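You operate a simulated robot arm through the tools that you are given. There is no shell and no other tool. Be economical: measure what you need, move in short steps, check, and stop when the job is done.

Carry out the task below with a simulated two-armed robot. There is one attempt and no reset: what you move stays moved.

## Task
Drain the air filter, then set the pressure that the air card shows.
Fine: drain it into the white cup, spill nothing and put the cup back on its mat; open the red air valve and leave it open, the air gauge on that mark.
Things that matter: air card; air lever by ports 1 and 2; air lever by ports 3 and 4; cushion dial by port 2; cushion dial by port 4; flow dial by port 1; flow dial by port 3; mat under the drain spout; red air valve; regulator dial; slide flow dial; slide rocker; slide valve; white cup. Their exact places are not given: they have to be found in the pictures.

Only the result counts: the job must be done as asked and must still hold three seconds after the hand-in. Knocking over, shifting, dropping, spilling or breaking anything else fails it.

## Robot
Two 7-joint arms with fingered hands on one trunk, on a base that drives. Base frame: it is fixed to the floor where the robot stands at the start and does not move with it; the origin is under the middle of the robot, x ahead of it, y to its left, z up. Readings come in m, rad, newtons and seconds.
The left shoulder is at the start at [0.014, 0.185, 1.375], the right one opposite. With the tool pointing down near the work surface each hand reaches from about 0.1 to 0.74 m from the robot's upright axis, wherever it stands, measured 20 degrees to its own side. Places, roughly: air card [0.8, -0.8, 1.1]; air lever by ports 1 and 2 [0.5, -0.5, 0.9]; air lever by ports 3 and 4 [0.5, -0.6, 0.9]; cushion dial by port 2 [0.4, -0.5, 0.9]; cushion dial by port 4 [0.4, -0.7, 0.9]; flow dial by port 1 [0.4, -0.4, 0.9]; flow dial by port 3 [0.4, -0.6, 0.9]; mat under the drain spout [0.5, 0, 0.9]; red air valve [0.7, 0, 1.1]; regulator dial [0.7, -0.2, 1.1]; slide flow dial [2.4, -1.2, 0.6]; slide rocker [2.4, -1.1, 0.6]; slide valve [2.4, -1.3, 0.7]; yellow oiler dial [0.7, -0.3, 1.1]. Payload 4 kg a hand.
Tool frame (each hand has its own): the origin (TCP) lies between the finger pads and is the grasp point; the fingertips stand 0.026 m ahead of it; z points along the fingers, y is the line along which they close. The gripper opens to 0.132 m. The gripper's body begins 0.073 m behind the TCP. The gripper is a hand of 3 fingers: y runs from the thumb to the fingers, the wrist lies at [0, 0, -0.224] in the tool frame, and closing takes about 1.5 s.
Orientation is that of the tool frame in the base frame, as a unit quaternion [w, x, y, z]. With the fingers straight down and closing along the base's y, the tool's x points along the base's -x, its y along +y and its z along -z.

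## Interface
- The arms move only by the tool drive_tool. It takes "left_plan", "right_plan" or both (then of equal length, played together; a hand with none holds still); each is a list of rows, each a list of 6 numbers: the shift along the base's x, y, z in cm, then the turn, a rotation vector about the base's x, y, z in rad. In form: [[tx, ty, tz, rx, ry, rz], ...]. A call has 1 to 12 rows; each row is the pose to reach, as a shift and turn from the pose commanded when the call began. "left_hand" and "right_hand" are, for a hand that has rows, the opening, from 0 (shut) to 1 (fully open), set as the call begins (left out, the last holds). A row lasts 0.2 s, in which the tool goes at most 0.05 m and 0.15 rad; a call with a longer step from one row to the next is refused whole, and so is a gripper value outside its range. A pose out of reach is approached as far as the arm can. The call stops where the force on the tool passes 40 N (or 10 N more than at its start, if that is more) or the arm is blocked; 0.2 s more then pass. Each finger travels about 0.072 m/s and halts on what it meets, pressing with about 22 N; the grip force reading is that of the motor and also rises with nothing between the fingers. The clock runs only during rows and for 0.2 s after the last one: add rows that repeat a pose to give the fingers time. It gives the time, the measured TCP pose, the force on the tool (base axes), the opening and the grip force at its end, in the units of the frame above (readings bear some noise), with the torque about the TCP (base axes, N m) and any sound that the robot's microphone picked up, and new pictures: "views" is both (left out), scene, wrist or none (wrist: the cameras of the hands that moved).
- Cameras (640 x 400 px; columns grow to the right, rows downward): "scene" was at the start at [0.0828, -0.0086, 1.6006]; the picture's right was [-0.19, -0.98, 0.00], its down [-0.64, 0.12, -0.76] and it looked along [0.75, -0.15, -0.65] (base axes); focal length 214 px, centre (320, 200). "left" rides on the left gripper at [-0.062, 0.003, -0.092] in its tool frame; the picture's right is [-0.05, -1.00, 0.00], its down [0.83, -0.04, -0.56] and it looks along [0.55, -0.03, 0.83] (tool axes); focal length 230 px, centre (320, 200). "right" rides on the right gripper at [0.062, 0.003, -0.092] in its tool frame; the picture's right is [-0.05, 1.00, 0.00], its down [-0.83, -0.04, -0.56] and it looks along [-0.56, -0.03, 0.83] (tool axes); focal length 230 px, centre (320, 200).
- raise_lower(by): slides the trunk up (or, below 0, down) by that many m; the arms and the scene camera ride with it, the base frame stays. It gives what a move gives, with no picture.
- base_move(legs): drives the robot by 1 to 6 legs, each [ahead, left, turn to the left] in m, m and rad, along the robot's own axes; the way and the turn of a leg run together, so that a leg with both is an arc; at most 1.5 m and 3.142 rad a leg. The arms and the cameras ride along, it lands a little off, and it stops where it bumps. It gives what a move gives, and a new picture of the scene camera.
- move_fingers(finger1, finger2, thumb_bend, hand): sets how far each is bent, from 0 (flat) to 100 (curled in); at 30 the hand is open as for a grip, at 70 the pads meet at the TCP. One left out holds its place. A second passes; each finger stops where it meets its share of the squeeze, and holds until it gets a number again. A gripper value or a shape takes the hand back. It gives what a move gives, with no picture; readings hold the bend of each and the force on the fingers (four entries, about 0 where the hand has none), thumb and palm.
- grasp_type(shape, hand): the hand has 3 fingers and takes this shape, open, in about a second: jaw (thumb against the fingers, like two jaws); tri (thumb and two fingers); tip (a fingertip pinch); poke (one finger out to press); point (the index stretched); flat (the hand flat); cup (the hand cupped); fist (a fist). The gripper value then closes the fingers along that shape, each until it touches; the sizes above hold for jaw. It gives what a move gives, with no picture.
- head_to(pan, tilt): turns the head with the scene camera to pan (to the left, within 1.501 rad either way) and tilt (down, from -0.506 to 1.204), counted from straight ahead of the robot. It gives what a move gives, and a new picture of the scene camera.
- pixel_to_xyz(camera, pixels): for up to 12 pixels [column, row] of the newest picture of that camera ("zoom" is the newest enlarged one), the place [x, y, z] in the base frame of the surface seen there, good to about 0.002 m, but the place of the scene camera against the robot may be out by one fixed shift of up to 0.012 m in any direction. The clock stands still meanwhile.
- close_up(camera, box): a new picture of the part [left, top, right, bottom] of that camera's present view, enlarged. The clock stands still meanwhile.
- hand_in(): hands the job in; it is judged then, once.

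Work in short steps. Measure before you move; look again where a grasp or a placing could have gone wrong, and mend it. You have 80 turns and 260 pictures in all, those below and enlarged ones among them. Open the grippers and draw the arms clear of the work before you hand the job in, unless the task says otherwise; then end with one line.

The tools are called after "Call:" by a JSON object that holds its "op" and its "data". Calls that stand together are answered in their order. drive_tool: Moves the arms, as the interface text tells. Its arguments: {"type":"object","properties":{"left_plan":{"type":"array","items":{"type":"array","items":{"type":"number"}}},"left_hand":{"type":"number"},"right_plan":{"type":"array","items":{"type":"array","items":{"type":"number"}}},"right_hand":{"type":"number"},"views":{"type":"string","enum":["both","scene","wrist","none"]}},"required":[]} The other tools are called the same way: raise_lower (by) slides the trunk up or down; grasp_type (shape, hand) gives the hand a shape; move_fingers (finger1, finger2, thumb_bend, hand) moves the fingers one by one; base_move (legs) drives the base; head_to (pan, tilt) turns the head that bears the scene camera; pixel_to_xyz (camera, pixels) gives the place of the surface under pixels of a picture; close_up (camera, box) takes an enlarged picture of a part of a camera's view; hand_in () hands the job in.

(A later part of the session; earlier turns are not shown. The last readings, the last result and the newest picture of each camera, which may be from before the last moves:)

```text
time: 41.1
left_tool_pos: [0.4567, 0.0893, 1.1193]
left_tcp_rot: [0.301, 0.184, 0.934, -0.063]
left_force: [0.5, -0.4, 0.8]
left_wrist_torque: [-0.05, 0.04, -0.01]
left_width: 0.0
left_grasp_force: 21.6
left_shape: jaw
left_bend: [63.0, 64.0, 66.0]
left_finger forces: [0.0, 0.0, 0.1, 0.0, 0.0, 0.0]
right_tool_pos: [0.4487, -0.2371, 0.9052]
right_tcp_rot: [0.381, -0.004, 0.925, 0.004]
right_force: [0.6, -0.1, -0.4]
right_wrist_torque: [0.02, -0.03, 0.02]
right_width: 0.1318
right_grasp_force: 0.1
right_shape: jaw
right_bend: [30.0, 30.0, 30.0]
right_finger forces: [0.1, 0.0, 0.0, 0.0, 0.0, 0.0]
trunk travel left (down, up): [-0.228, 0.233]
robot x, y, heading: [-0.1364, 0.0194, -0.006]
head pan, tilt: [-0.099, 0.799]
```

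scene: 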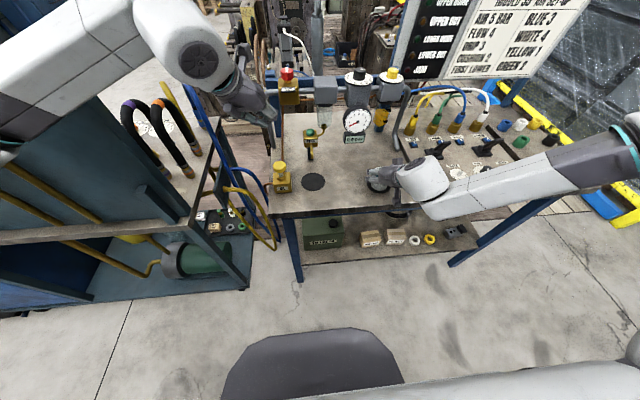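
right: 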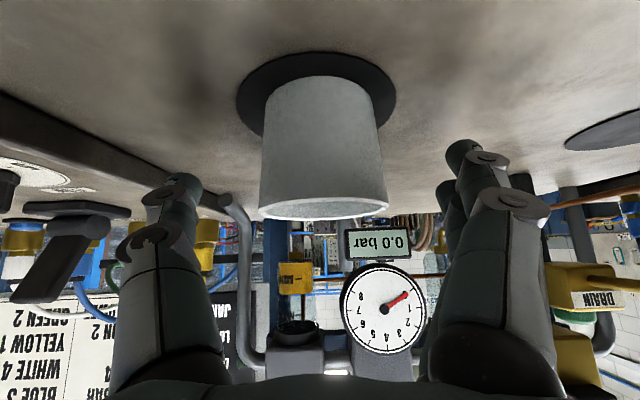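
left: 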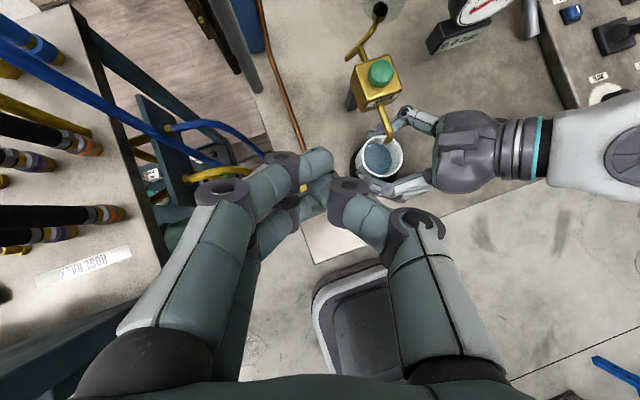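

Released and standing. Retreat diagonally back and up, then up.

Call:
{"op": "drive_tool", "data": {"right_plan": [[-1, 0, 1, 0, 0, 0], [-3, 0, 3, 0, 0, 0], [-5, 0, 5, 0, 0, 0], [-7.5, 0, 7.5, 0, 0, 0], [-10, 0, 10.5, 0, 0, 0], [-10, 0, 15, 0, 0, 0], [-10, 0, 19, 0, 0, 0], [-10, 0, 23, 0, 0, 0]], "views": "both"}}

Call:
{"op": "close_up", "data": {"camera": "scene", "box": [260, 60, 420, 210]}}

```text
time: 42.9
left_tool_pos: [0.4567, 0.0904, 1.1181]
left_tcp_rot: [0.302, 0.185, 0.933, -0.063]
left_force: [-0.1, -0.1, 0.6]
left_wrist_torque: [-0.03, 0.03, -0.02]
left_width: 0.0001
left_grasp_force: 21.6
left_shape: jaw
left_bend: [63.0, 64.0, 66.0]
left_finger forces: [0.1, 0.0, 0.1, 0.0, 0.0, 0.0]
right_tool_pos: [0.4026, -0.2441, 1.124]
right_tcp_rot: [0.383, -0.004, 0.924, 0.002]
right_force: [-0.7, 0.4, 0.0]
right_wrist_torque: [-0.02, -0.03, 0.01]
right_width: 0.1319
right_grasp_force: 0.0
right_shape: jaw
right_bend: [30.0, 30.0, 30.0]
right_finger forces: [0.0, 0.0, 0.1, 0.0, 0.0, 0.0]
right hand out of reach, approached as far as the arm can: row 4, 5, 6, 7, 8
trunk travel left (down, up): [-0.228, 0.233]
robot x, y, heading: [-0.134, 0.0199, -0.004]
head pan, tilt: [-0.099, 0.799]
```

scene: 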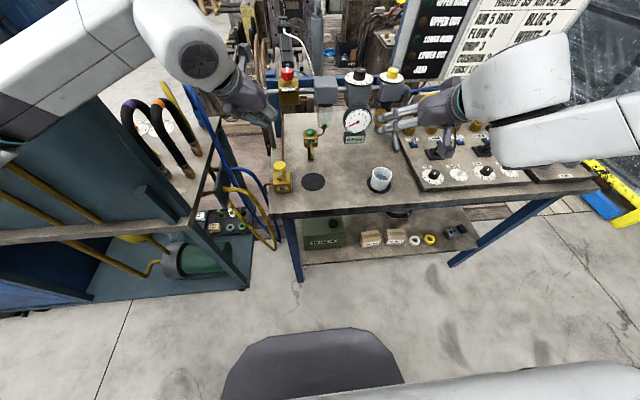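
right: 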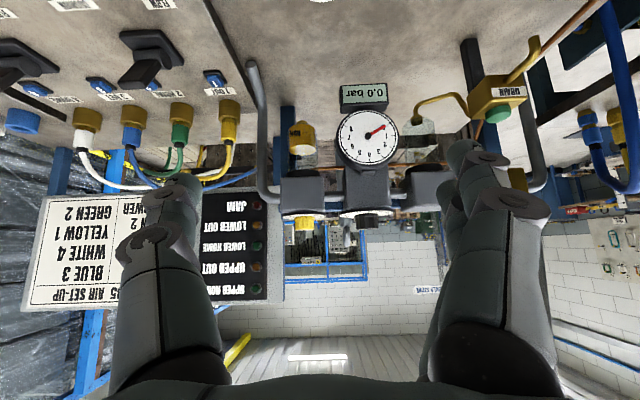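

```text
2.67 times, centred on (340, 135) of scene
```

zoom: 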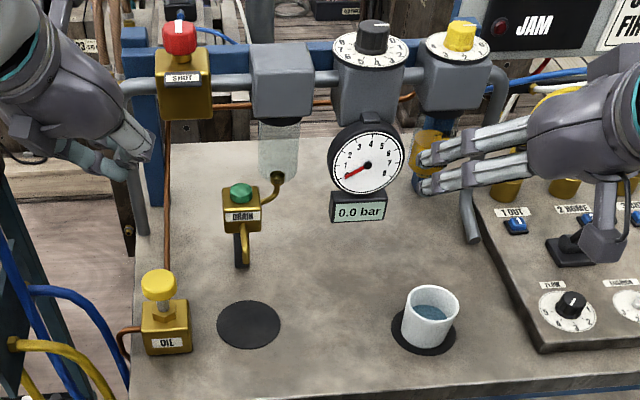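

Cup is back with water in it; nothing spilled. Raise the trunk 0.2 m, then drive ahead 0.1 m toward the valves.

Call:
{"op": "raise_lower", "data": {"by": 0.2}}

Call:
{"op": "base_move", "data": {"legs": [[0.1, 0, 0]]}}

```text
time: 45.0
left_tool_pos: [0.4558, 0.0887, 1.3178]
left_tcp_rot: [0.301, 0.184, 0.934, -0.063]
left_force: [1.0, 0.2, -0.6]
left_wrist_torque: [0.01, -0.02, -0.01]
left_width: 0.0
left_grasp_force: 22.4
left_shape: jaw
left_bend: [63.0, 64.0, 66.0]
left_finger forces: [0.1, 0.0, 0.1, 0.0, 0.0, 0.0]
right_tool_pos: [0.4053, -0.2468, 1.3204]
right_tcp_rot: [0.381, -0.006, 0.925, 0.006]
right_force: [0.3, 0.0, -0.2]
right_wrist_torque: [-0.01, -0.05, 0.03]
right_width: 0.1322
right_grasp_force: 0.0
right_shape: jaw
right_bend: [30.0, 30.0, 30.0]
right_finger forces: [0.0, 0.0, 0.0, 0.0, 0.1, 0.0]
trunk travel left (down, up): [-0.428, 0.033]
robot x, y, heading: [-0.136, 0.017, -0.009]
head pan, tilt: [-0.099, 0.799]
```

```text
time: 46.2
left_tool_pos: [0.5505, 0.0893, 1.3202]
left_tcp_rot: [0.303, 0.184, 0.933, -0.063]
left_force: [-0.4, -0.2, -0.4]
left_wrist_torque: [-0.02, -0.05, 0.02]
left_width: 0.0
left_grasp_force: 21.8
left_shape: jaw
left_bend: [63.0, 64.0, 66.0]
left_finger forces: [0.0, 0.1, 0.0, 0.0, 0.0, 0.0]
right_tool_pos: [0.5, -0.247, 1.3227]
right_tcp_rot: [0.382, -0.005, 0.924, 0.004]
right_force: [-0.4, -1.2, -0.4]
right_wrist_torque: [0.02, -0.01, -0.06]
right_width: 0.1319
right_grasp_force: 0.0
right_shape: jaw
right_bend: [30.0, 30.0, 30.0]
right_finger forces: [0.0, 0.0, 0.1, 0.0, 0.1, 0.0]
trunk travel left (down, up): [-0.428, 0.033]
robot x, y, heading: [-0.0369, 0.0161, -0.006]
head pan, tilt: [-0.099, 0.799]
```

scene: 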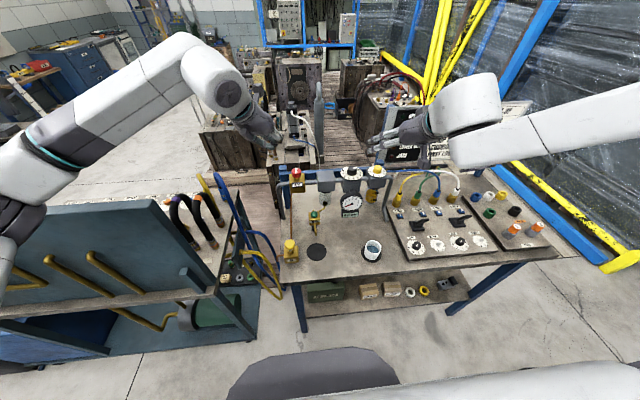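

Bring the left hand vertical above the red valve (~0.66,0.033), open partly.

Call:
{"op": "drive_tool", "data": {"left_plan": [[1.5, -0.8, 0, 0.035, 0.0824, 0], [3, -1.6, 0, 0.07, 0.165, 0], [4.5, -2.4, 0, 0.105, 0.247, 0], [6, -3.2, -1, 0.14, 0.33, 0], [7.5, -4, -3, 0.175, 0.412, 0], [9, -4.8, -5, 0.21, 0.495, 0], [11, -5.6, -7, 0.246, 0.577, 0], [11, -5.6, -7, 0.246, 0.577, 0]], "left_hand": 0.6, "views": "both"}}

Call:
{"op": "close_up", "data": {"camera": "scene", "box": [250, 120, 390, 220]}}

```text
time: 48.0
left_tool_pos: [0.6437, 0.0412, 1.252]
left_tcp_rot: [0.014, 0.195, 0.981, -0.004]
left_force: [0.2, 0.4, 0.7]
left_wrist_torque: [0.01, 0.02, -0.01]
left_width: 0.0792
left_grasp_force: 0.0
left_shape: jaw
left_bend: [71.0, 71.0, 71.0]
left_finger forces: [0.0, 0.1, 0.0, 0.0, 0.0, 0.0]
left hand out of reach, approached as far as the arm can: row 7, 8
right_tool_pos: [0.504, -0.2447, 1.3225]
right_tcp_rot: [0.38, -0.005, 0.925, 0.004]
right_force: [-0.4, -0.2, -0.3]
right_wrist_torque: [0.0, 0.0, -0.01]
right_width: 0.1316
right_grasp_force: 0.0
right_shape: jaw
right_bend: [30.0, 30.0, 30.0]
right_finger forces: [0.0, 0.1, 0.0, 0.0, 0.0, 0.1]
trunk travel left (down, up): [-0.428, 0.033]
robot x, y, heading: [-0.0346, 0.0209, -0.003]
head pan, tilt: [-0.099, 0.799]
```

scene: 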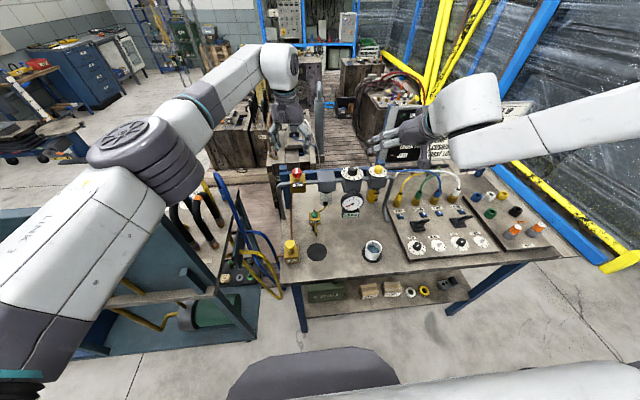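
left: 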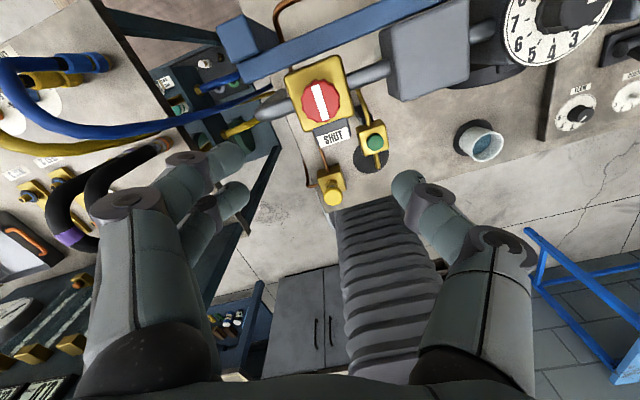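

```text
4.00 times, centred on (320, 170) of scene
```

zoom: 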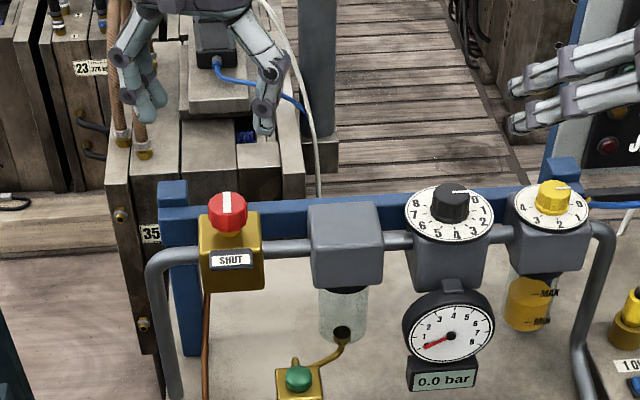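

Arm is at its reach limit (x 0.644). I measure the valve with the left camera and the base-to-table gap before driving closer.

Call:
{"op": "pixel_to_xyz", "data": {"camera": "left", "pixels": [[320, 103], [322, 85], [305, 105], [340, 98], [323, 118], [570, 10], [545, 15], [350, 205], [320, 205]]}}

Call:
{"op": "pixel_to_xyz", "data": {"camera": "scene", "pixels": [[310, 350], [310, 346], [330, 275], [330, 300], [420, 270], [352, 168], [350, 175], [352, 181]]}}

```text
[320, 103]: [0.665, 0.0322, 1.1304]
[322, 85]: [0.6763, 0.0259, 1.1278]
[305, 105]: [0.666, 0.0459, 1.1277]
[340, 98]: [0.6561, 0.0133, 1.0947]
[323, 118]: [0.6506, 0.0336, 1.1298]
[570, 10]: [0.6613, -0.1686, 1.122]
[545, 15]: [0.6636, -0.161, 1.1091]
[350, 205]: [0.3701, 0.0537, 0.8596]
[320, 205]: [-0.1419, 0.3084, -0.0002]
```

```text
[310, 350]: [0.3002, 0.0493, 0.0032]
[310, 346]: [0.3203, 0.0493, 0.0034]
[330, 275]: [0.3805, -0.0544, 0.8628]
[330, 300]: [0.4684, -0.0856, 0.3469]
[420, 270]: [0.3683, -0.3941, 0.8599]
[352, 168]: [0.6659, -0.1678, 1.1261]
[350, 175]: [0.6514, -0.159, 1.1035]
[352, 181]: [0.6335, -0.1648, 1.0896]
```

Only ~2–4 cm more is needed; drive ahead 0.05 m.

Call:
{"op": "base_move", "data": {"legs": [[0.05, 0, 0]]}}

Call:
{"op": "drive_tool", "data": {"left_plan": [[-1, 0, 0, 0, 0, -0.13], [-2, 0, 0, 0, 0, -0.26], [-2.5, -0.5, -1.5, 0, 0, -0.4], [-2.9, -0.9, -3, 0, 0, -0.4], [-2.9, -0.9, -4, 0, 0, -0.4]], "left_hand": 0.6, "views": "wrist"}}

```text
time: 48.9
left_tool_pos: [0.6821, 0.0377, 1.2582]
left_tcp_rot: [0.019, 0.194, 0.981, -0.003]
left_force: [-1.3, -0.3, -0.2]
left_wrist_torque: [-0.02, -0.09, 0.03]
left_width: 0.0794
left_grasp_force: 0.1
left_shape: jaw
left_bend: [71.0, 71.0, 71.0]
left_finger forces: [0.0, 0.1, 0.0, 0.0, 0.0, 0.0]
right_tool_pos: [0.5426, -0.2477, 1.3255]
right_tcp_rot: [0.384, -0.005, 0.923, 0.005]
right_force: [-0.2, 0.4, -0.3]
right_wrist_torque: [0.0, -0.06, -0.03]
right_width: 0.1319
right_grasp_force: 0.0
right_shape: jaw
right_bend: [30.0, 30.0, 30.0]
right_finger forces: [0.1, 0.1, 0.1, 0.0, 0.1, 0.1]
trunk travel left (down, up): [-0.428, 0.033]
robot x, y, heading: [0.0157, 0.0181, -0.006]
head pan, tilt: [-0.099, 0.799]
```

scene: 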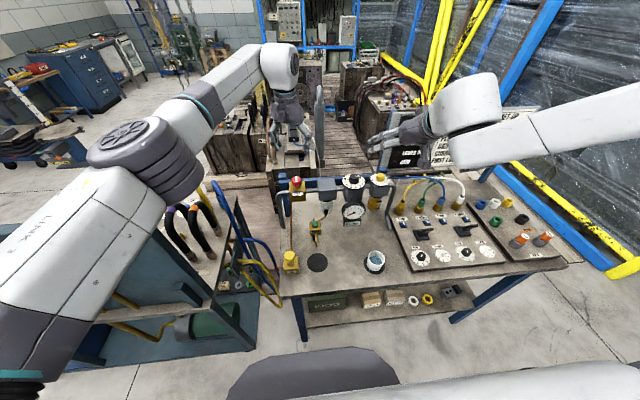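

```text
time: 50.1
left_tool_pos: [0.6632, 0.0289, 1.2124]
left_tcp_rot: [0.015, 0.385, 0.923, -0.005]
left_force: [0.2, 0.2, 1.0]
left_wrist_torque: [0.04, 0.01, 0.0]
left_width: 0.0791
left_grasp_force: 0.0
left_shape: jaw
left_bend: [71.0, 71.0, 71.0]
left_finger forces: [0.0, 0.0, 0.0, 0.1, 0.0, 0.0]
right_tool_pos: [0.5514, -0.247, 1.3222]
right_tcp_rot: [0.381, -0.005, 0.925, 0.005]
right_force: [-0.2, 0.4, -0.2]
right_wrist_torque: [0.01, -0.01, 0.01]
right_width: 0.132
right_grasp_force: 0.1
right_shape: jaw
right_bend: [30.0, 30.0, 30.0]
right_finger forces: [0.1, 0.0, 0.1, 0.1, 0.0, 0.0]
trunk travel left (down, up): [-0.428, 0.033]
robot x, y, heading: [0.0139, 0.0174, -0.002]
head pan, tilt: [-0.099, 0.799]
```

left: 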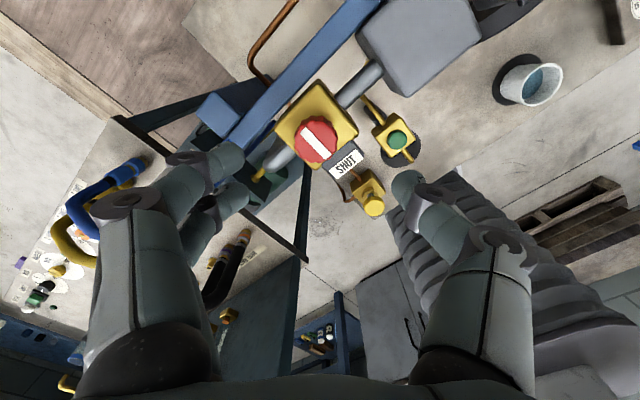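

Knob centre (0.664,0.033), TCP above it at z 1.212 and yaw −0.8. Lower to z≈1.129 around the knob.

Call:
{"op": "drive_tool", "data": {"left_plan": [[0, 0.4, -3, 0, 0, 0], [0, 0.4, -6, 0, 0, 0], [0, 0.4, -7.5, 0, 0, 0], [0, 0.4, -8.3, 0, 0, 0]], "views": "both"}}

Call:
{"op": "close_up", "data": {"camera": "scene", "box": [250, 130, 350, 220]}}

```text
time: 51.1
left_tool_pos: [0.6654, 0.0321, 1.1278]
left_tcp_rot: [0.013, 0.385, 0.923, -0.006]
left_force: [0.3, 0.2, 0.4]
left_wrist_torque: [0.04, 0.01, -0.01]
left_width: 0.0793
left_grasp_force: 0.0
left_shape: jaw
left_bend: [71.0, 71.0, 71.0]
left_finger forces: [0.0, 0.0, 0.1, 0.1, 0.1, 0.1]
right_tool_pos: [0.554, -0.2469, 1.3215]
right_tcp_rot: [0.381, -0.005, 0.925, 0.005]
right_force: [0.6, -0.1, 0.4]
right_wrist_torque: [0.02, 0.02, 0.0]
right_width: 0.1321
right_grasp_force: 0.1
right_shape: jaw
right_bend: [30.0, 30.0, 30.0]
right_finger forces: [0.1, 0.0, 0.1, 0.1, 0.0, 0.0]
trunk travel left (down, up): [-0.428, 0.033]
robot x, y, heading: [0.0137, 0.0143, -0.008]
head pan, tilt: [-0.099, 0.799]
```

scene: 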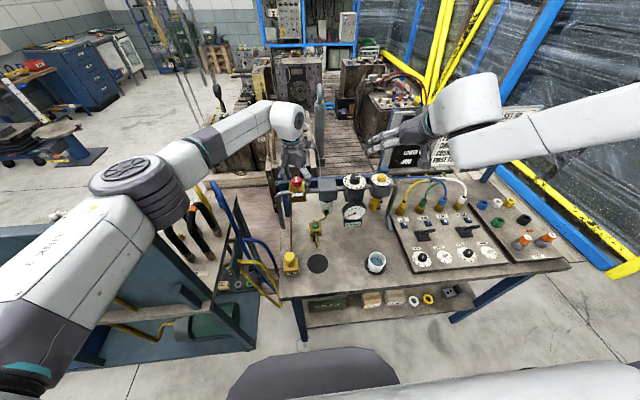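
left: 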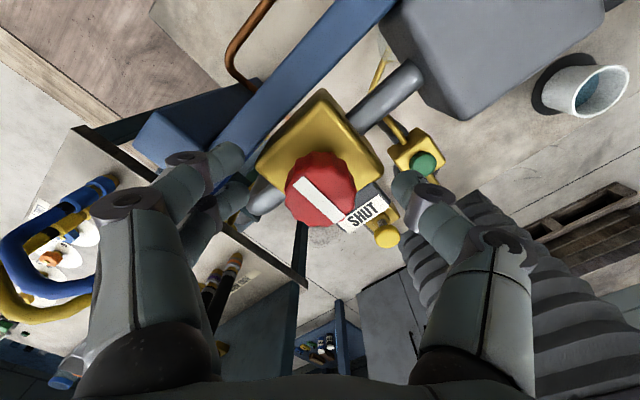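

```text
4.44 times, centred on (300, 175) of scene
```

zoom: 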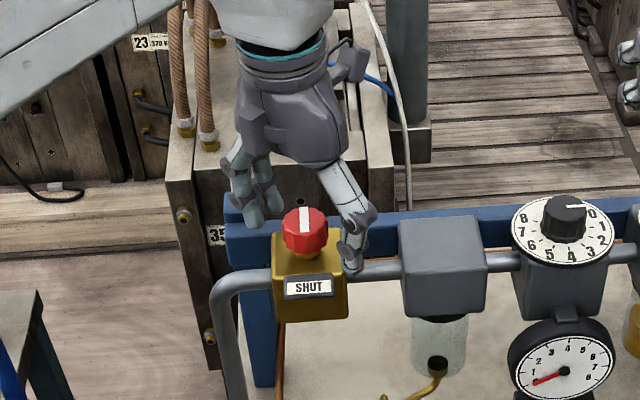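

Fingers straddle the knob, tips slightly low; raise 0.6 cm and close.

Call:
{"op": "drive_tool", "data": {"left_plan": [[0, 0, 0.6, 0, 0, 0], [0, 0, 0.6, 0, 0, 0], [0, 0, 0.6, 0, 0, 0], [0, 0, 0.6, 0, 0, 0], [0, 0, 0.6, 0, 0, 0], [0, 0, 0.6, 0, 0, 0]], "left_hand": 0, "views": "wrist"}}

Call:
{"op": "close_up", "data": {"camera": "scene", "box": [250, 130, 350, 220]}}

```text
time: 52.5
left_tool_pos: [0.6654, 0.0325, 1.1357]
left_tcp_rot: [0.014, 0.385, 0.923, -0.006]
left_force: [-0.1, -1.0, -0.2]
left_wrist_torque: [-0.02, -0.01, 0.02]
left_width: 0.0256
left_grasp_force: 22.2
left_shape: jaw
left_bend: [73.0, 73.0, 70.0]
left_finger forces: [9.9, 9.9, 0.0, 0.1, 20.2, 0.0]
right_tool_pos: [0.5541, -0.2475, 1.3215]
right_tcp_rot: [0.381, -0.005, 0.925, 0.005]
right_force: [-0.5, -0.6, 0.0]
right_wrist_torque: [-0.02, 0.03, -0.02]
right_width: 0.1321
right_grasp_force: 0.0
right_shape: jaw
right_bend: [30.0, 30.0, 30.0]
right_finger forces: [0.0, 0.0, 0.1, 0.1, 0.0, 0.0]
trunk travel left (down, up): [-0.428, 0.033]
robot x, y, heading: [0.0172, 0.0194, -0.006]
head pan, tilt: [-0.099, 0.799]
```

left: 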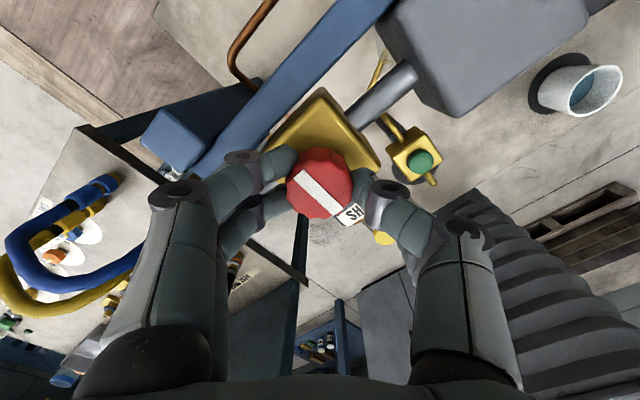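

```text
4.44 times, centred on (300, 175) of scene
```

zoom: 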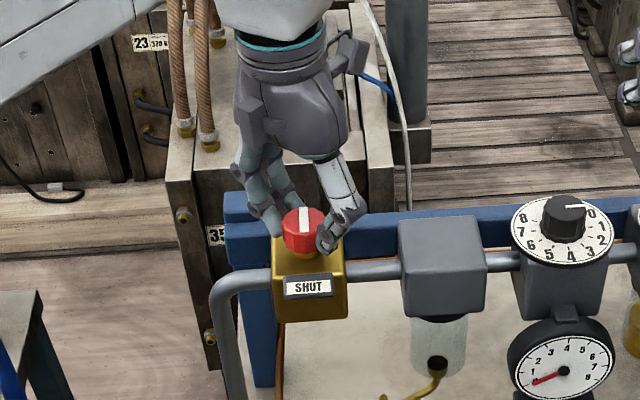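

Knob is gripped (≈20 N each side). Turn counter-clockwise by 0.45 rad first and watch torque and label.

Call:
{"op": "drive_tool", "data": {"left_plan": [[0, 0, 0, 0, 0, 0.1], [0, 0, 0, 0, 0, 0.2], [0, 0, 0, 0, 0, 0.3], [0, 0, 0, 0, 0, 0.45]], "views": "wrist"}}

Call:
{"op": "close_up", "data": {"camera": "scene", "box": [250, 130, 370, 240]}}

```text
time: 53.5
left_tool_pos: [0.6646, 0.0332, 1.1358]
left_tcp_rot: [0.014, 0.17, 0.985, -0.003]
left_force: [4.4, -2.1, -2.6]
left_wrist_torque: [-0.05, -0.04, 0.0]
left_width: 0.0261
left_grasp_force: 22.3
left_shape: jaw
left_bend: [73.0, 73.0, 70.0]
left_finger forces: [11.5, 9.0, 0.0, 0.1, 20.0, 0.0]
right_tool_pos: [0.555, -0.2464, 1.3209]
right_tcp_rot: [0.38, -0.005, 0.925, 0.005]
right_force: [0.4, 0.0, 0.1]
right_wrist_torque: [0.01, 0.01, 0.0]
right_width: 0.1319
right_grasp_force: 0.0
right_shape: jaw
right_bend: [30.0, 30.0, 30.0]
right_finger forces: [0.0, 0.0, 0.0, 0.0, 0.0, 0.0]
trunk travel left (down, up): [-0.428, 0.033]
robot x, y, heading: [0.0122, 0.0175, -0.004]
head pan, tilt: [-0.099, 0.799]
```

left: 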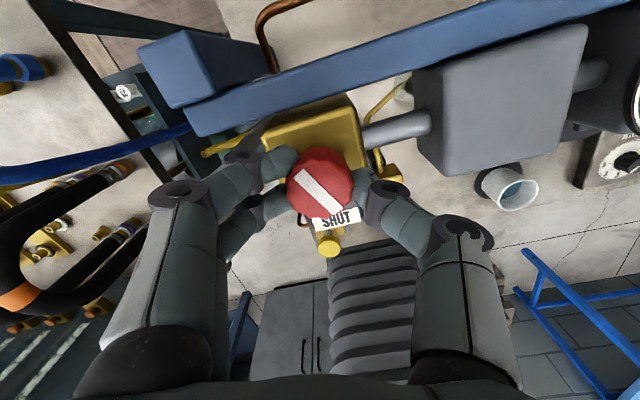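

```text
3.64 times, centred on (310, 185) of scene
```

zoom: 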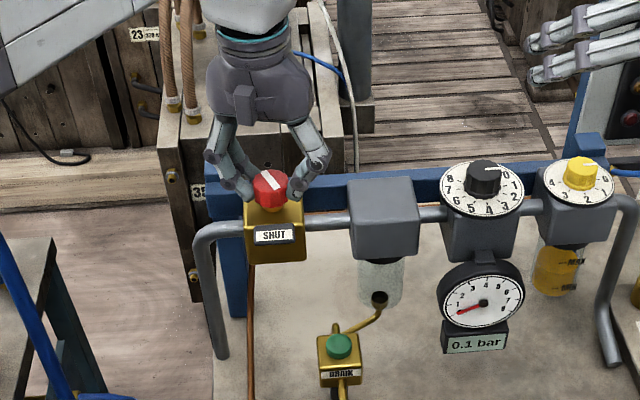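

Knob turns with the hand; gauge reads 0.1 bar. Continue counter-clockwise to the full quarter turn.

Call:
{"op": "drive_tool", "data": {"left_plan": [[0, 0, 0, 0, 0, 0.14], [0, 0, 0, 0, 0, 0.28], [0, 0, 0, 0, 0, 0.42], [0, 0, 0, 0, 0, 0.56], [0, 0, 0, 0, 0, 0.7], [0, 0, 0, 0, 0, 0.84], [0, 0, 0, 0, 0, 0.98], [0, 0, 0, 0, 0, 1.12]], "views": "wrist"}}

Call:
{"op": "close_up", "data": {"camera": "scene", "box": [250, 130, 370, 240]}}

```text
time: 55.3
left_tool_pos: [0.6654, 0.0324, 1.1351]
left_tcp_rot: [0.014, -0.381, 0.925, 0.006]
left_force: [4.1, -2.3, -2.8]
left_wrist_torque: [-0.07, -0.11, -0.04]
left_width: 0.0254
left_grasp_force: 21.8
left_shape: jaw
left_bend: [73.0, 73.0, 70.0]
left_finger forces: [10.3, 9.7, 0.1, 0.0, 22.9, 0.0]
right_tool_pos: [0.5545, -0.248, 1.3202]
right_tcp_rot: [0.38, -0.006, 0.925, 0.006]
right_force: [-1.1, -1.0, -0.4]
right_wrist_torque: [0.0, 0.05, -0.02]
right_width: 0.1323
right_grasp_force: 0.0
right_shape: jaw
right_bend: [30.0, 30.0, 30.0]
right_finger forces: [0.0, 0.1, 0.0, 0.0, 0.1, 0.1]
trunk travel left (down, up): [-0.428, 0.033]
robot x, y, heading: [0.0127, 0.0216, -0.008]
head pan, tilt: [-0.099, 0.799]
```

left: 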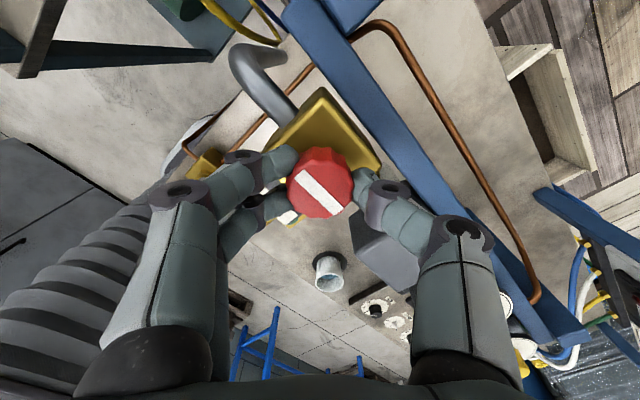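

```text
3.64 times, centred on (310, 185) of scene
```

zoom: 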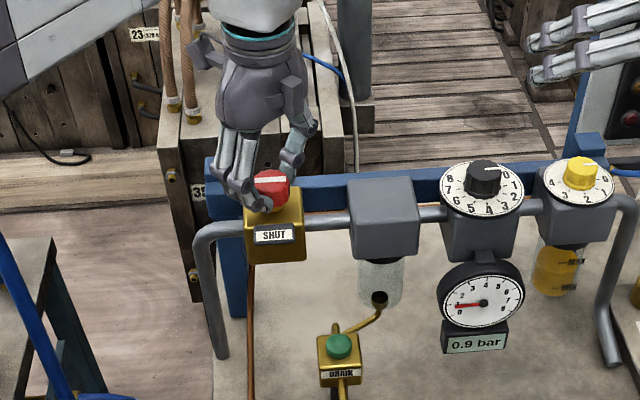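

Bar is now across (≈90°), gauge at 0.9 bar. Try a little more to find the stop.

Call:
{"op": "drive_tool", "data": {"left_plan": [[0, 0, 0, 0, 0, 0.08], [0, 0, 0, 0, 0, 0.16], [0, 0, 0, 0, 0, 0.16], [0, 0, 0, 0, 0, 0.16], [0, 0, 0, 0, 0, 0.16], [0, 0, 0, 0, 0, 0.16]], "views": "wrist"}}

Call:
{"op": "close_up", "data": {"camera": "scene", "box": [270, 150, 380, 240]}}

```text
time: 56.7
left_tool_pos: [0.6649, 0.0321, 1.1338]
left_tcp_rot: [0.013, -0.453, 0.891, 0.008]
left_force: [4.7, -2.8, -1.0]
left_wrist_torque: [-0.05, -0.07, -0.53]
left_width: 0.0255
left_grasp_force: 21.7
left_shape: jaw
left_bend: [73.0, 73.0, 70.0]
left_finger forces: [15.0, 8.1, 0.0, 0.1, 23.3, 0.0]
right_tool_pos: [0.5548, -0.2482, 1.3194]
right_tcp_rot: [0.38, -0.006, 0.925, 0.005]
right_force: [-0.2, -0.2, 0.0]
right_wrist_torque: [-0.05, -0.01, 0.01]
right_width: 0.1321
right_grasp_force: 0.1
right_shape: jaw
right_bend: [30.0, 30.0, 30.0]
right_finger forces: [0.0, 0.0, 0.0, 0.1, 0.2, 0.0]
trunk travel left (down, up): [-0.428, 0.033]
robot x, y, heading: [0.0153, 0.0158, -0.004]
head pan, tilt: [-0.099, 0.799]
```

left: 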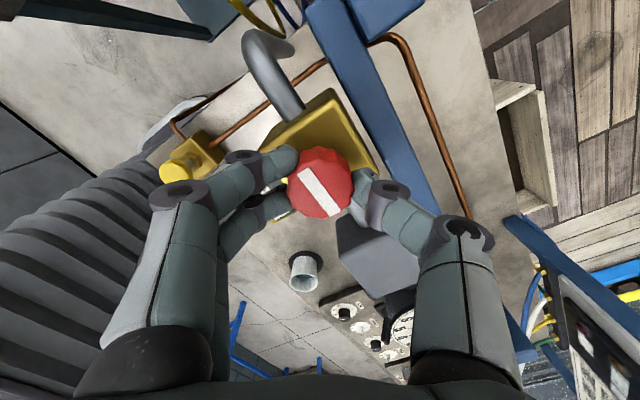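

```text
4.44 times, centred on (325, 195) of scene
```

zoom: 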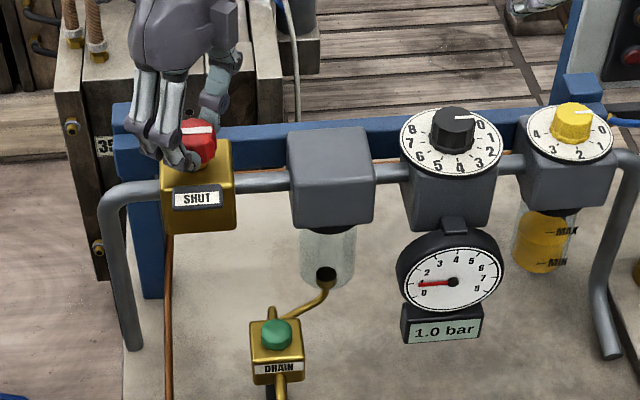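

Stop reached; valve fully open, gauge 1.0 bar. Open the left hand and lift it away.

Call:
{"op": "drive_tool", "data": {"left_plan": [[0, 0, 0, 0, 0, -0.05], [0, 0, 0, 0, 0, -0.05], [0, 0, 0, 0, 0, -0.05], [0, 0, 0, 0, 0, -0.05], [0, 0, 0, 0, 0, -0.05], [0, 0, 2, 0, 0, -0.05], [0, 0, 6, 0, 0, -0.05], [0, 0, 10, 0, 0, -0.05], [-3, 3, 12, 0, 0, -0.1], [-6, 6, 12, 0, 0, -0.2], [-9, 9, 12, 0, 0, -0.3]], "left_hand": 0.6, "views": "scene"}}

Call:
{"op": "close_up", "data": {"camera": "scene", "box": [270, 150, 400, 240]}}

```text
time: 59.1
left_tool_pos: [0.5717, 0.1245, 1.2531]
left_tcp_rot: [0.014, -0.313, 0.95, 0.005]
left_force: [0.4, -0.9, 0.1]
left_wrist_torque: [-0.03, -0.05, -0.02]
left_width: 0.0788
left_grasp_force: 0.0
left_shape: jaw
left_bend: [71.0, 71.0, 71.0]
left_finger forces: [0.1, 0.0, 0.0, 0.1, 0.1, 0.0]
right_tool_pos: [0.5522, -0.2462, 1.3227]
right_tcp_rot: [0.381, -0.006, 0.925, 0.005]
right_force: [0.0, -0.9, -0.3]
right_wrist_torque: [0.0, 0.02, 0.03]
right_width: 0.1322
right_grasp_force: 0.0
right_shape: jaw
right_bend: [30.0, 30.0, 30.0]
right_finger forces: [0.0, 0.0, 0.0, 0.0, 0.0, 0.0]
trunk travel left (down, up): [-0.428, 0.033]
robot x, y, heading: [0.0116, 0.0153, -0.004]
head pan, tilt: [-0.099, 0.799]
```

scene: 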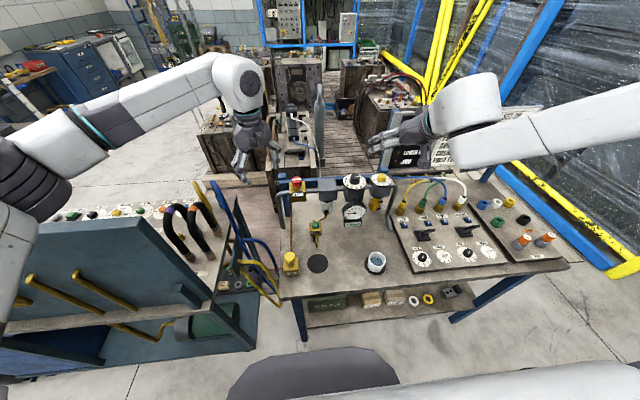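

```text
4.44 times, centred on (335, 195) of scene
```

zoom: 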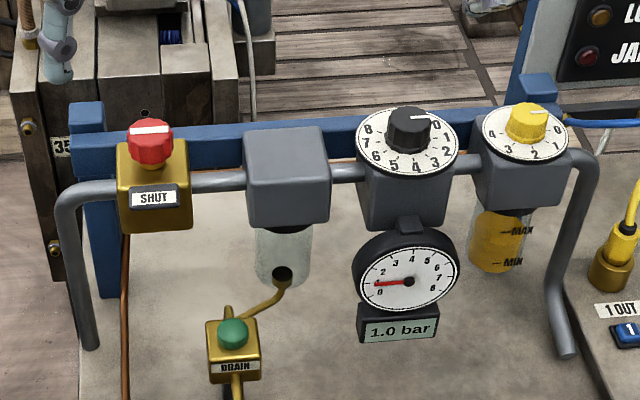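

Now bring the right hand vertical above the regulator knob (~0.660,-0.172), first undoing the tilt.

Call:
{"op": "drive_tool", "data": {"right_plan": [[1, 1, 0, 0, 0.13, 0], [2.5, 2, 0, 0, 0.26, 0], [4, 3, 0, 0, 0.39, 0], [5.5, 4.5, 0, 0, 0.52, 0], [7, 6, -1, 0, 0.65, 0], [9, 7, -3, 0, 0.785, 0], [10.8, 7.4, -6, 0, 0.785, 0]], "right_hand": 0.6, "views": "none"}}

Call:
{"op": "drive_tool", "data": {"right_plan": [[0, 0, -1, 0, 0, 0.14], [0, 0, -2, 0, 0, 0.28], [0, 0, -3, 0, 0, 0.42], [0, 0, -4, 0, 0, 0.56], [0, 0, -5, 0, 0, 0.7], [0, 0, -5, 0, 0, 0.84]], "views": "both"}}

```text
time: 60.7
left_tool_pos: [0.573, 0.1227, 1.2543]
left_tcp_rot: [0.014, -0.314, 0.949, 0.005]
left_force: [-0.4, -0.1, 0.6]
left_wrist_torque: [-0.03, -0.01, -0.05]
left_width: 0.079
left_grasp_force: 0.1
left_shape: jaw
left_bend: [71.0, 71.0, 71.0]
left_finger forces: [0.1, 0.0, 0.0, 0.1, 0.0, 0.1]
right_tool_pos: [0.6253, -0.1943, 1.2711]
right_tcp_rot: [-0.001, -0.003, 1.0, 0.008]
right_force: [-0.4, -0.7, -1.1]
right_wrist_torque: [0.0, -0.02, 0.0]
right_width: 0.0796
right_grasp_force: 0.1
right_shape: jaw
right_bend: [71.0, 71.0, 71.0]
right_finger forces: [0.1, 0.0, 0.0, 0.0, 0.0, 0.0]
right hand out of reach, approached as far as the arm can: row 6, 7
trunk travel left (down, up): [-0.428, 0.033]
robot x, y, heading: [0.0118, 0.0167, -0.007]
head pan, tilt: [-0.099, 0.799]
```

```text
time: 62.1
left_tool_pos: [0.5731, 0.1242, 1.2549]
left_tcp_rot: [0.015, -0.314, 0.949, 0.004]
left_force: [0.1, 0.5, -0.5]
left_wrist_torque: [-0.01, -0.01, 0.02]
left_width: 0.0791
left_grasp_force: 0.1
left_shape: jaw
left_bend: [71.0, 71.0, 71.0]
left_finger forces: [0.0, 0.1, 0.1, 0.0, 0.0, 0.0]
right_tool_pos: [0.6192, -0.1969, 1.2204]
right_tcp_rot: [-0.004, -0.412, 0.911, 0.006]
right_force: [-0.7, -0.3, -0.5]
right_wrist_torque: [0.02, -0.01, 0.04]
right_width: 0.0796
right_grasp_force: 0.2
right_shape: jaw
right_bend: [71.0, 71.0, 71.0]
right_finger forces: [0.0, 0.0, 0.1, 0.1, 0.0, 0.0]
right hand out of reach, approached as far as the arm can: row 3, 4, 5, 6
trunk travel left (down, up): [-0.428, 0.033]
robot x, y, heading: [0.0166, 0.0176, -0.006]
head pan, tilt: [-0.099, 0.799]
```

scene: 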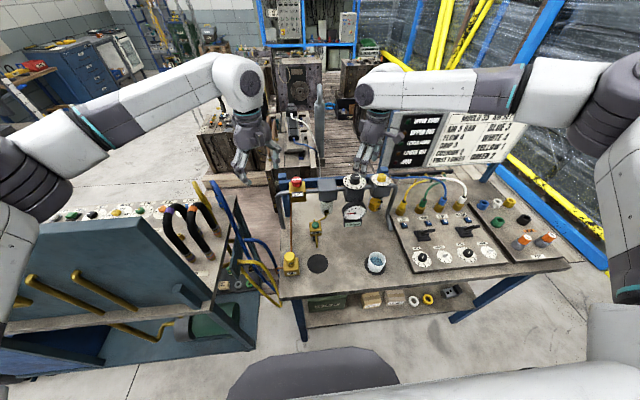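
right: 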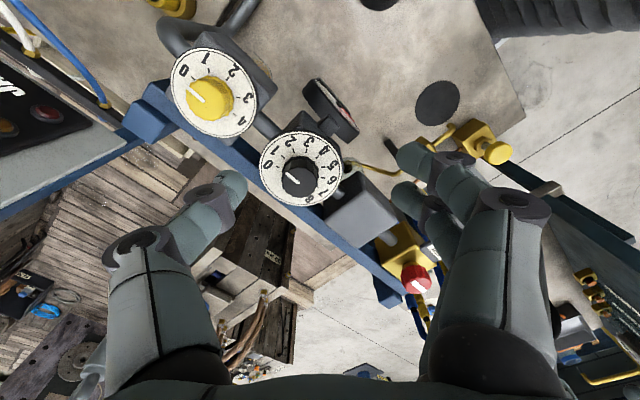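

The right arm is configuration-limited, not length-limited. Turning the base 0.2 rad left places the dial more to its own side; hands are well above everything.

Call:
{"op": "base_move", "data": {"legs": [[0, 0, 0.2]]}}

Call:
{"op": "drive_tool", "data": {"right_plan": [[0, -2, 0, 0, 0, 0], [0, -4, 0, 0, 0, 0]], "views": "both"}}

```text
time: 63.3
left_tool_pos: [0.5425, 0.2317, 1.2539]
left_tcp_rot: [0.014, -0.407, 0.913, 0.005]
left_force: [-0.1, -0.1, -0.4]
left_wrist_torque: [-0.01, -0.01, 0.04]
left_width: 0.079
left_grasp_force: 0.0
left_shape: jaw
left_bend: [71.0, 71.0, 71.0]
left_finger forces: [0.1, 0.0, 0.1, 0.1, 0.1, 0.1]
right_tool_pos: [0.6508, -0.0747, 1.2194]
right_tcp_rot: [-0.005, -0.5, 0.866, 0.005]
right_force: [0.8, 0.0, -0.9]
right_wrist_torque: [-0.05, 0.0, 0.0]
right_width: 0.0798
right_grasp_force: 0.1
right_shape: jaw
right_bend: [71.0, 71.0, 71.0]
right_finger forces: [0.0, 0.0, 0.1, 0.0, 0.0, 0.1]
trunk travel left (down, up): [-0.428, 0.033]
robot x, y, heading: [0.0111, 0.0129, 0.191]
head pan, tilt: [-0.099, 0.799]
```

scene: 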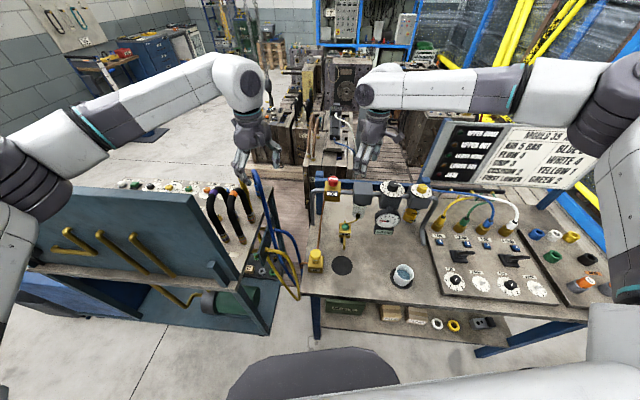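

```text
time: 63.9
left_tool_pos: [0.5422, 0.2309, 1.2538]
left_tcp_rot: [0.014, -0.406, 0.914, 0.007]
left_force: [0.1, -0.3, -0.1]
left_wrist_torque: [-0.01, 0.02, -0.02]
left_width: 0.0787
left_grasp_force: 0.0
left_shape: jaw
left_bend: [71.0, 71.0, 71.0]
left_finger forces: [0.0, 0.1, 0.1, 0.0, 0.1, 0.1]
right_tool_pos: [0.6498, -0.1134, 1.2204]
right_tcp_rot: [-0.004, -0.499, 0.867, 0.005]
right_force: [0.6, -0.8, -0.5]
right_wrist_torque: [0.02, 0.04, 0.01]
right_width: 0.0796
right_grasp_force: 0.0
right_shape: jaw
right_bend: [71.0, 71.0, 71.0]
right_finger forces: [0.0, 0.0, 0.1, 0.0, 0.0, 0.0]
trunk travel left (down, up): [-0.428, 0.033]
robot x, y, heading: [0.0139, 0.0225, 0.193]
head pan, tilt: [-0.099, 0.799]
```

scene: 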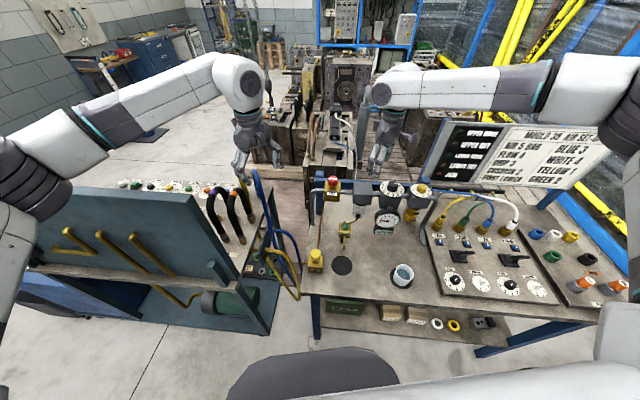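
right: 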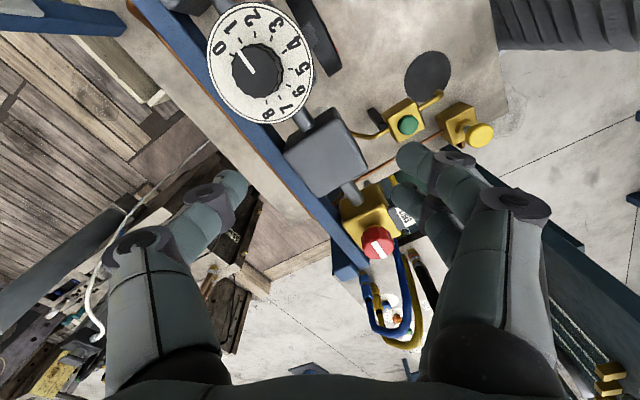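

Reach is fine now. Measure the knob with the right camera, then move over it.

Call:
{"op": "pixel_to_xyz", "data": {"camera": "right", "pixels": [[257, 70], [240, 55], [275, 85], [245, 85], [268, 55], [215, 50], [308, 75]]}}

Call:
{"op": "drive_tool", "data": {"right_plan": [[0.5, -2, 0, 0, 0, 0], [1, -4, 0, 0, 0, 0], [1, -5.8, 0, 0, 0, 0], [1, -5.8, -2, 0, 0, 0]], "views": "wrist"}}

```text
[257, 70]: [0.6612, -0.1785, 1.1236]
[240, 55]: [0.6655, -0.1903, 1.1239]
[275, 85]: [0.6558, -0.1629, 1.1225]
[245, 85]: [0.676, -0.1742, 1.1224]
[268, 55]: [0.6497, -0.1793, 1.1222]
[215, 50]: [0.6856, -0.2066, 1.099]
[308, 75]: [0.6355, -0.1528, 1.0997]
```

```text
time: 64.9
left_tool_pos: [0.5419, 0.2326, 1.2543]
left_tcp_rot: [0.013, -0.407, 0.913, 0.006]
left_force: [0.2, -0.2, -0.4]
left_wrist_torque: [0.01, -0.01, -0.01]
left_width: 0.0788
left_grasp_force: 0.0
left_shape: jaw
left_bend: [71.0, 71.0, 71.0]
left_finger forces: [0.1, 0.0, 0.0, 0.0, 0.1, 0.0]
right_tool_pos: [0.66, -0.1733, 1.1998]
right_tcp_rot: [-0.005, -0.5, 0.866, 0.005]
right_force: [-0.6, -0.7, -0.1]
right_wrist_torque: [-0.04, -0.01, 0.01]
right_width: 0.0796
right_grasp_force: 0.1
right_shape: jaw
right_bend: [71.0, 71.0, 71.0]
right_finger forces: [0.0, 0.0, 0.0, 0.0, 0.0, 0.0]
trunk travel left (down, up): [-0.428, 0.033]
robot x, y, heading: [0.0143, 0.0132, 0.193]
head pan, tilt: [-0.099, 0.799]
```

right: 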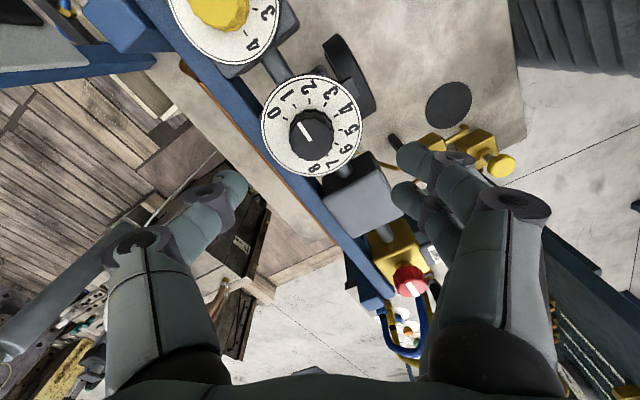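

Knob centre ≈(0.661,-0.176). Lower to z≈1.134 around it.

Call:
{"op": "drive_tool", "data": {"right_plan": [[0, -0.2, -2.5, 0, 0, 0], [0, -0.2, -5, 0, 0, 0], [0, -0.2, -6.5, 0, 0, 0]], "views": "both"}}

Call:
{"op": "close_up", "data": {"camera": "scene", "box": [330, 130, 450, 240]}}

```text
time: 65.7
left_tool_pos: [0.5425, 0.2329, 1.2545]
left_tcp_rot: [0.013, -0.407, 0.913, 0.006]
left_force: [0.2, -0.9, 0.7]
left_wrist_torque: [0.01, 0.03, -0.01]
left_width: 0.0786
left_grasp_force: 0.1
left_shape: jaw
left_bend: [71.0, 71.0, 71.0]
left_finger forces: [0.0, 0.0, 0.0, 0.0, 0.0, 0.0]
right_tool_pos: [0.6598, -0.1736, 1.1335]
right_tcp_rot: [-0.005, -0.499, 0.867, 0.006]
right_force: [1.0, 0.4, 0.7]
right_wrist_torque: [0.0, -0.02, -0.01]
right_width: 0.0797
right_grasp_force: 0.0
right_shape: jaw
right_bend: [71.0, 71.0, 71.0]
right_finger forces: [0.0, 0.0, 0.0, 0.0, 0.1, 0.1]
trunk travel left (down, up): [-0.428, 0.033]
robot x, y, heading: [0.0125, 0.0175, 0.198]
head pan, tilt: [-0.099, 0.799]
```

scene: 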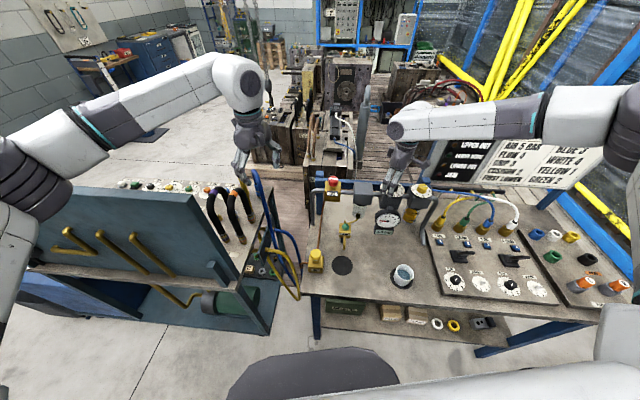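
right: 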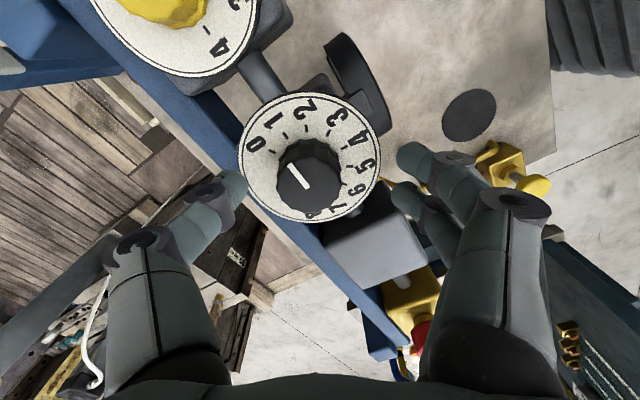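

```text
3.64 times, centred on (390, 185) of scene
```

zoom: 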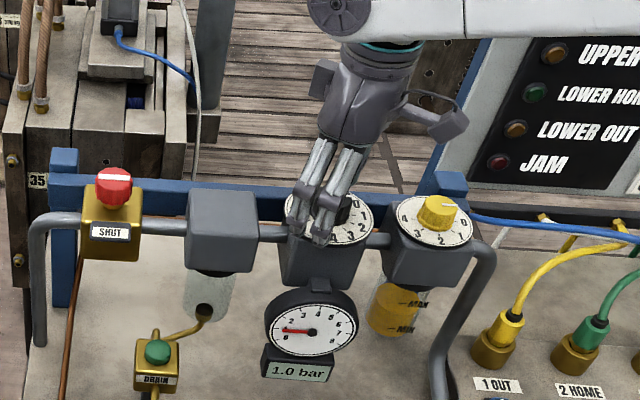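

Fingers straddle the knob above the disc. Close.

Call:
{"op": "drive_tool", "data": {"right_plan": [[0, 0, 0, 0, 0, 0], [0, 0, 0, 0, 0, 0], [0, 0, 0, 0, 0, 0], [0, 0, 0, 0, 0, 0], [0, 0, 0, 0, 0, 0]], "right_hand": 0, "views": "wrist"}}

```text
time: 66.9
left_tool_pos: [0.5429, 0.2331, 1.2554]
left_tcp_rot: [0.013, -0.407, 0.913, 0.006]
left_force: [0.5, -0.1, -0.5]
left_wrist_torque: [-0.01, 0.02, 0.01]
left_width: 0.079
left_grasp_force: 0.0
left_shape: jaw
left_bend: [71.0, 71.0, 71.0]
left_finger forces: [0.0, 0.0, 0.0, 0.0, 0.0, 0.0]
right_tool_pos: [0.6602, -0.1731, 1.1324]
right_tcp_rot: [-0.005, -0.499, 0.866, 0.004]
right_force: [-0.4, 0.4, -1.0]
right_wrist_torque: [-0.01, 0.01, 0.03]
right_width: 0.0256
right_grasp_force: 22.1
right_shape: jaw
right_bend: [72.0, 72.0, 70.0]
right_finger forces: [10.2, 9.8, 0.0, 0.1, 19.1, 0.0]
trunk travel left (down, up): [-0.428, 0.033]
robot x, y, heading: [0.015, 0.0171, 0.194]
head pan, tilt: [-0.099, 0.799]
```

right: 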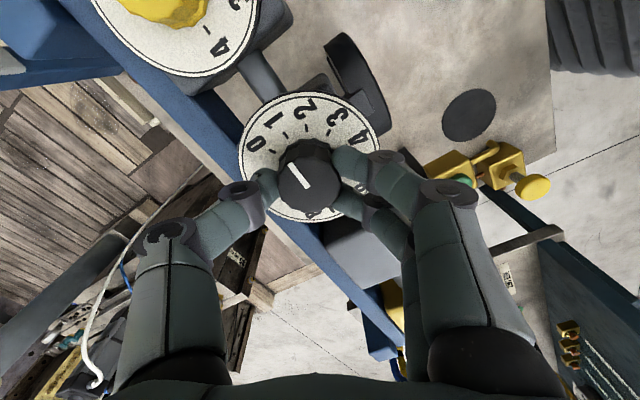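

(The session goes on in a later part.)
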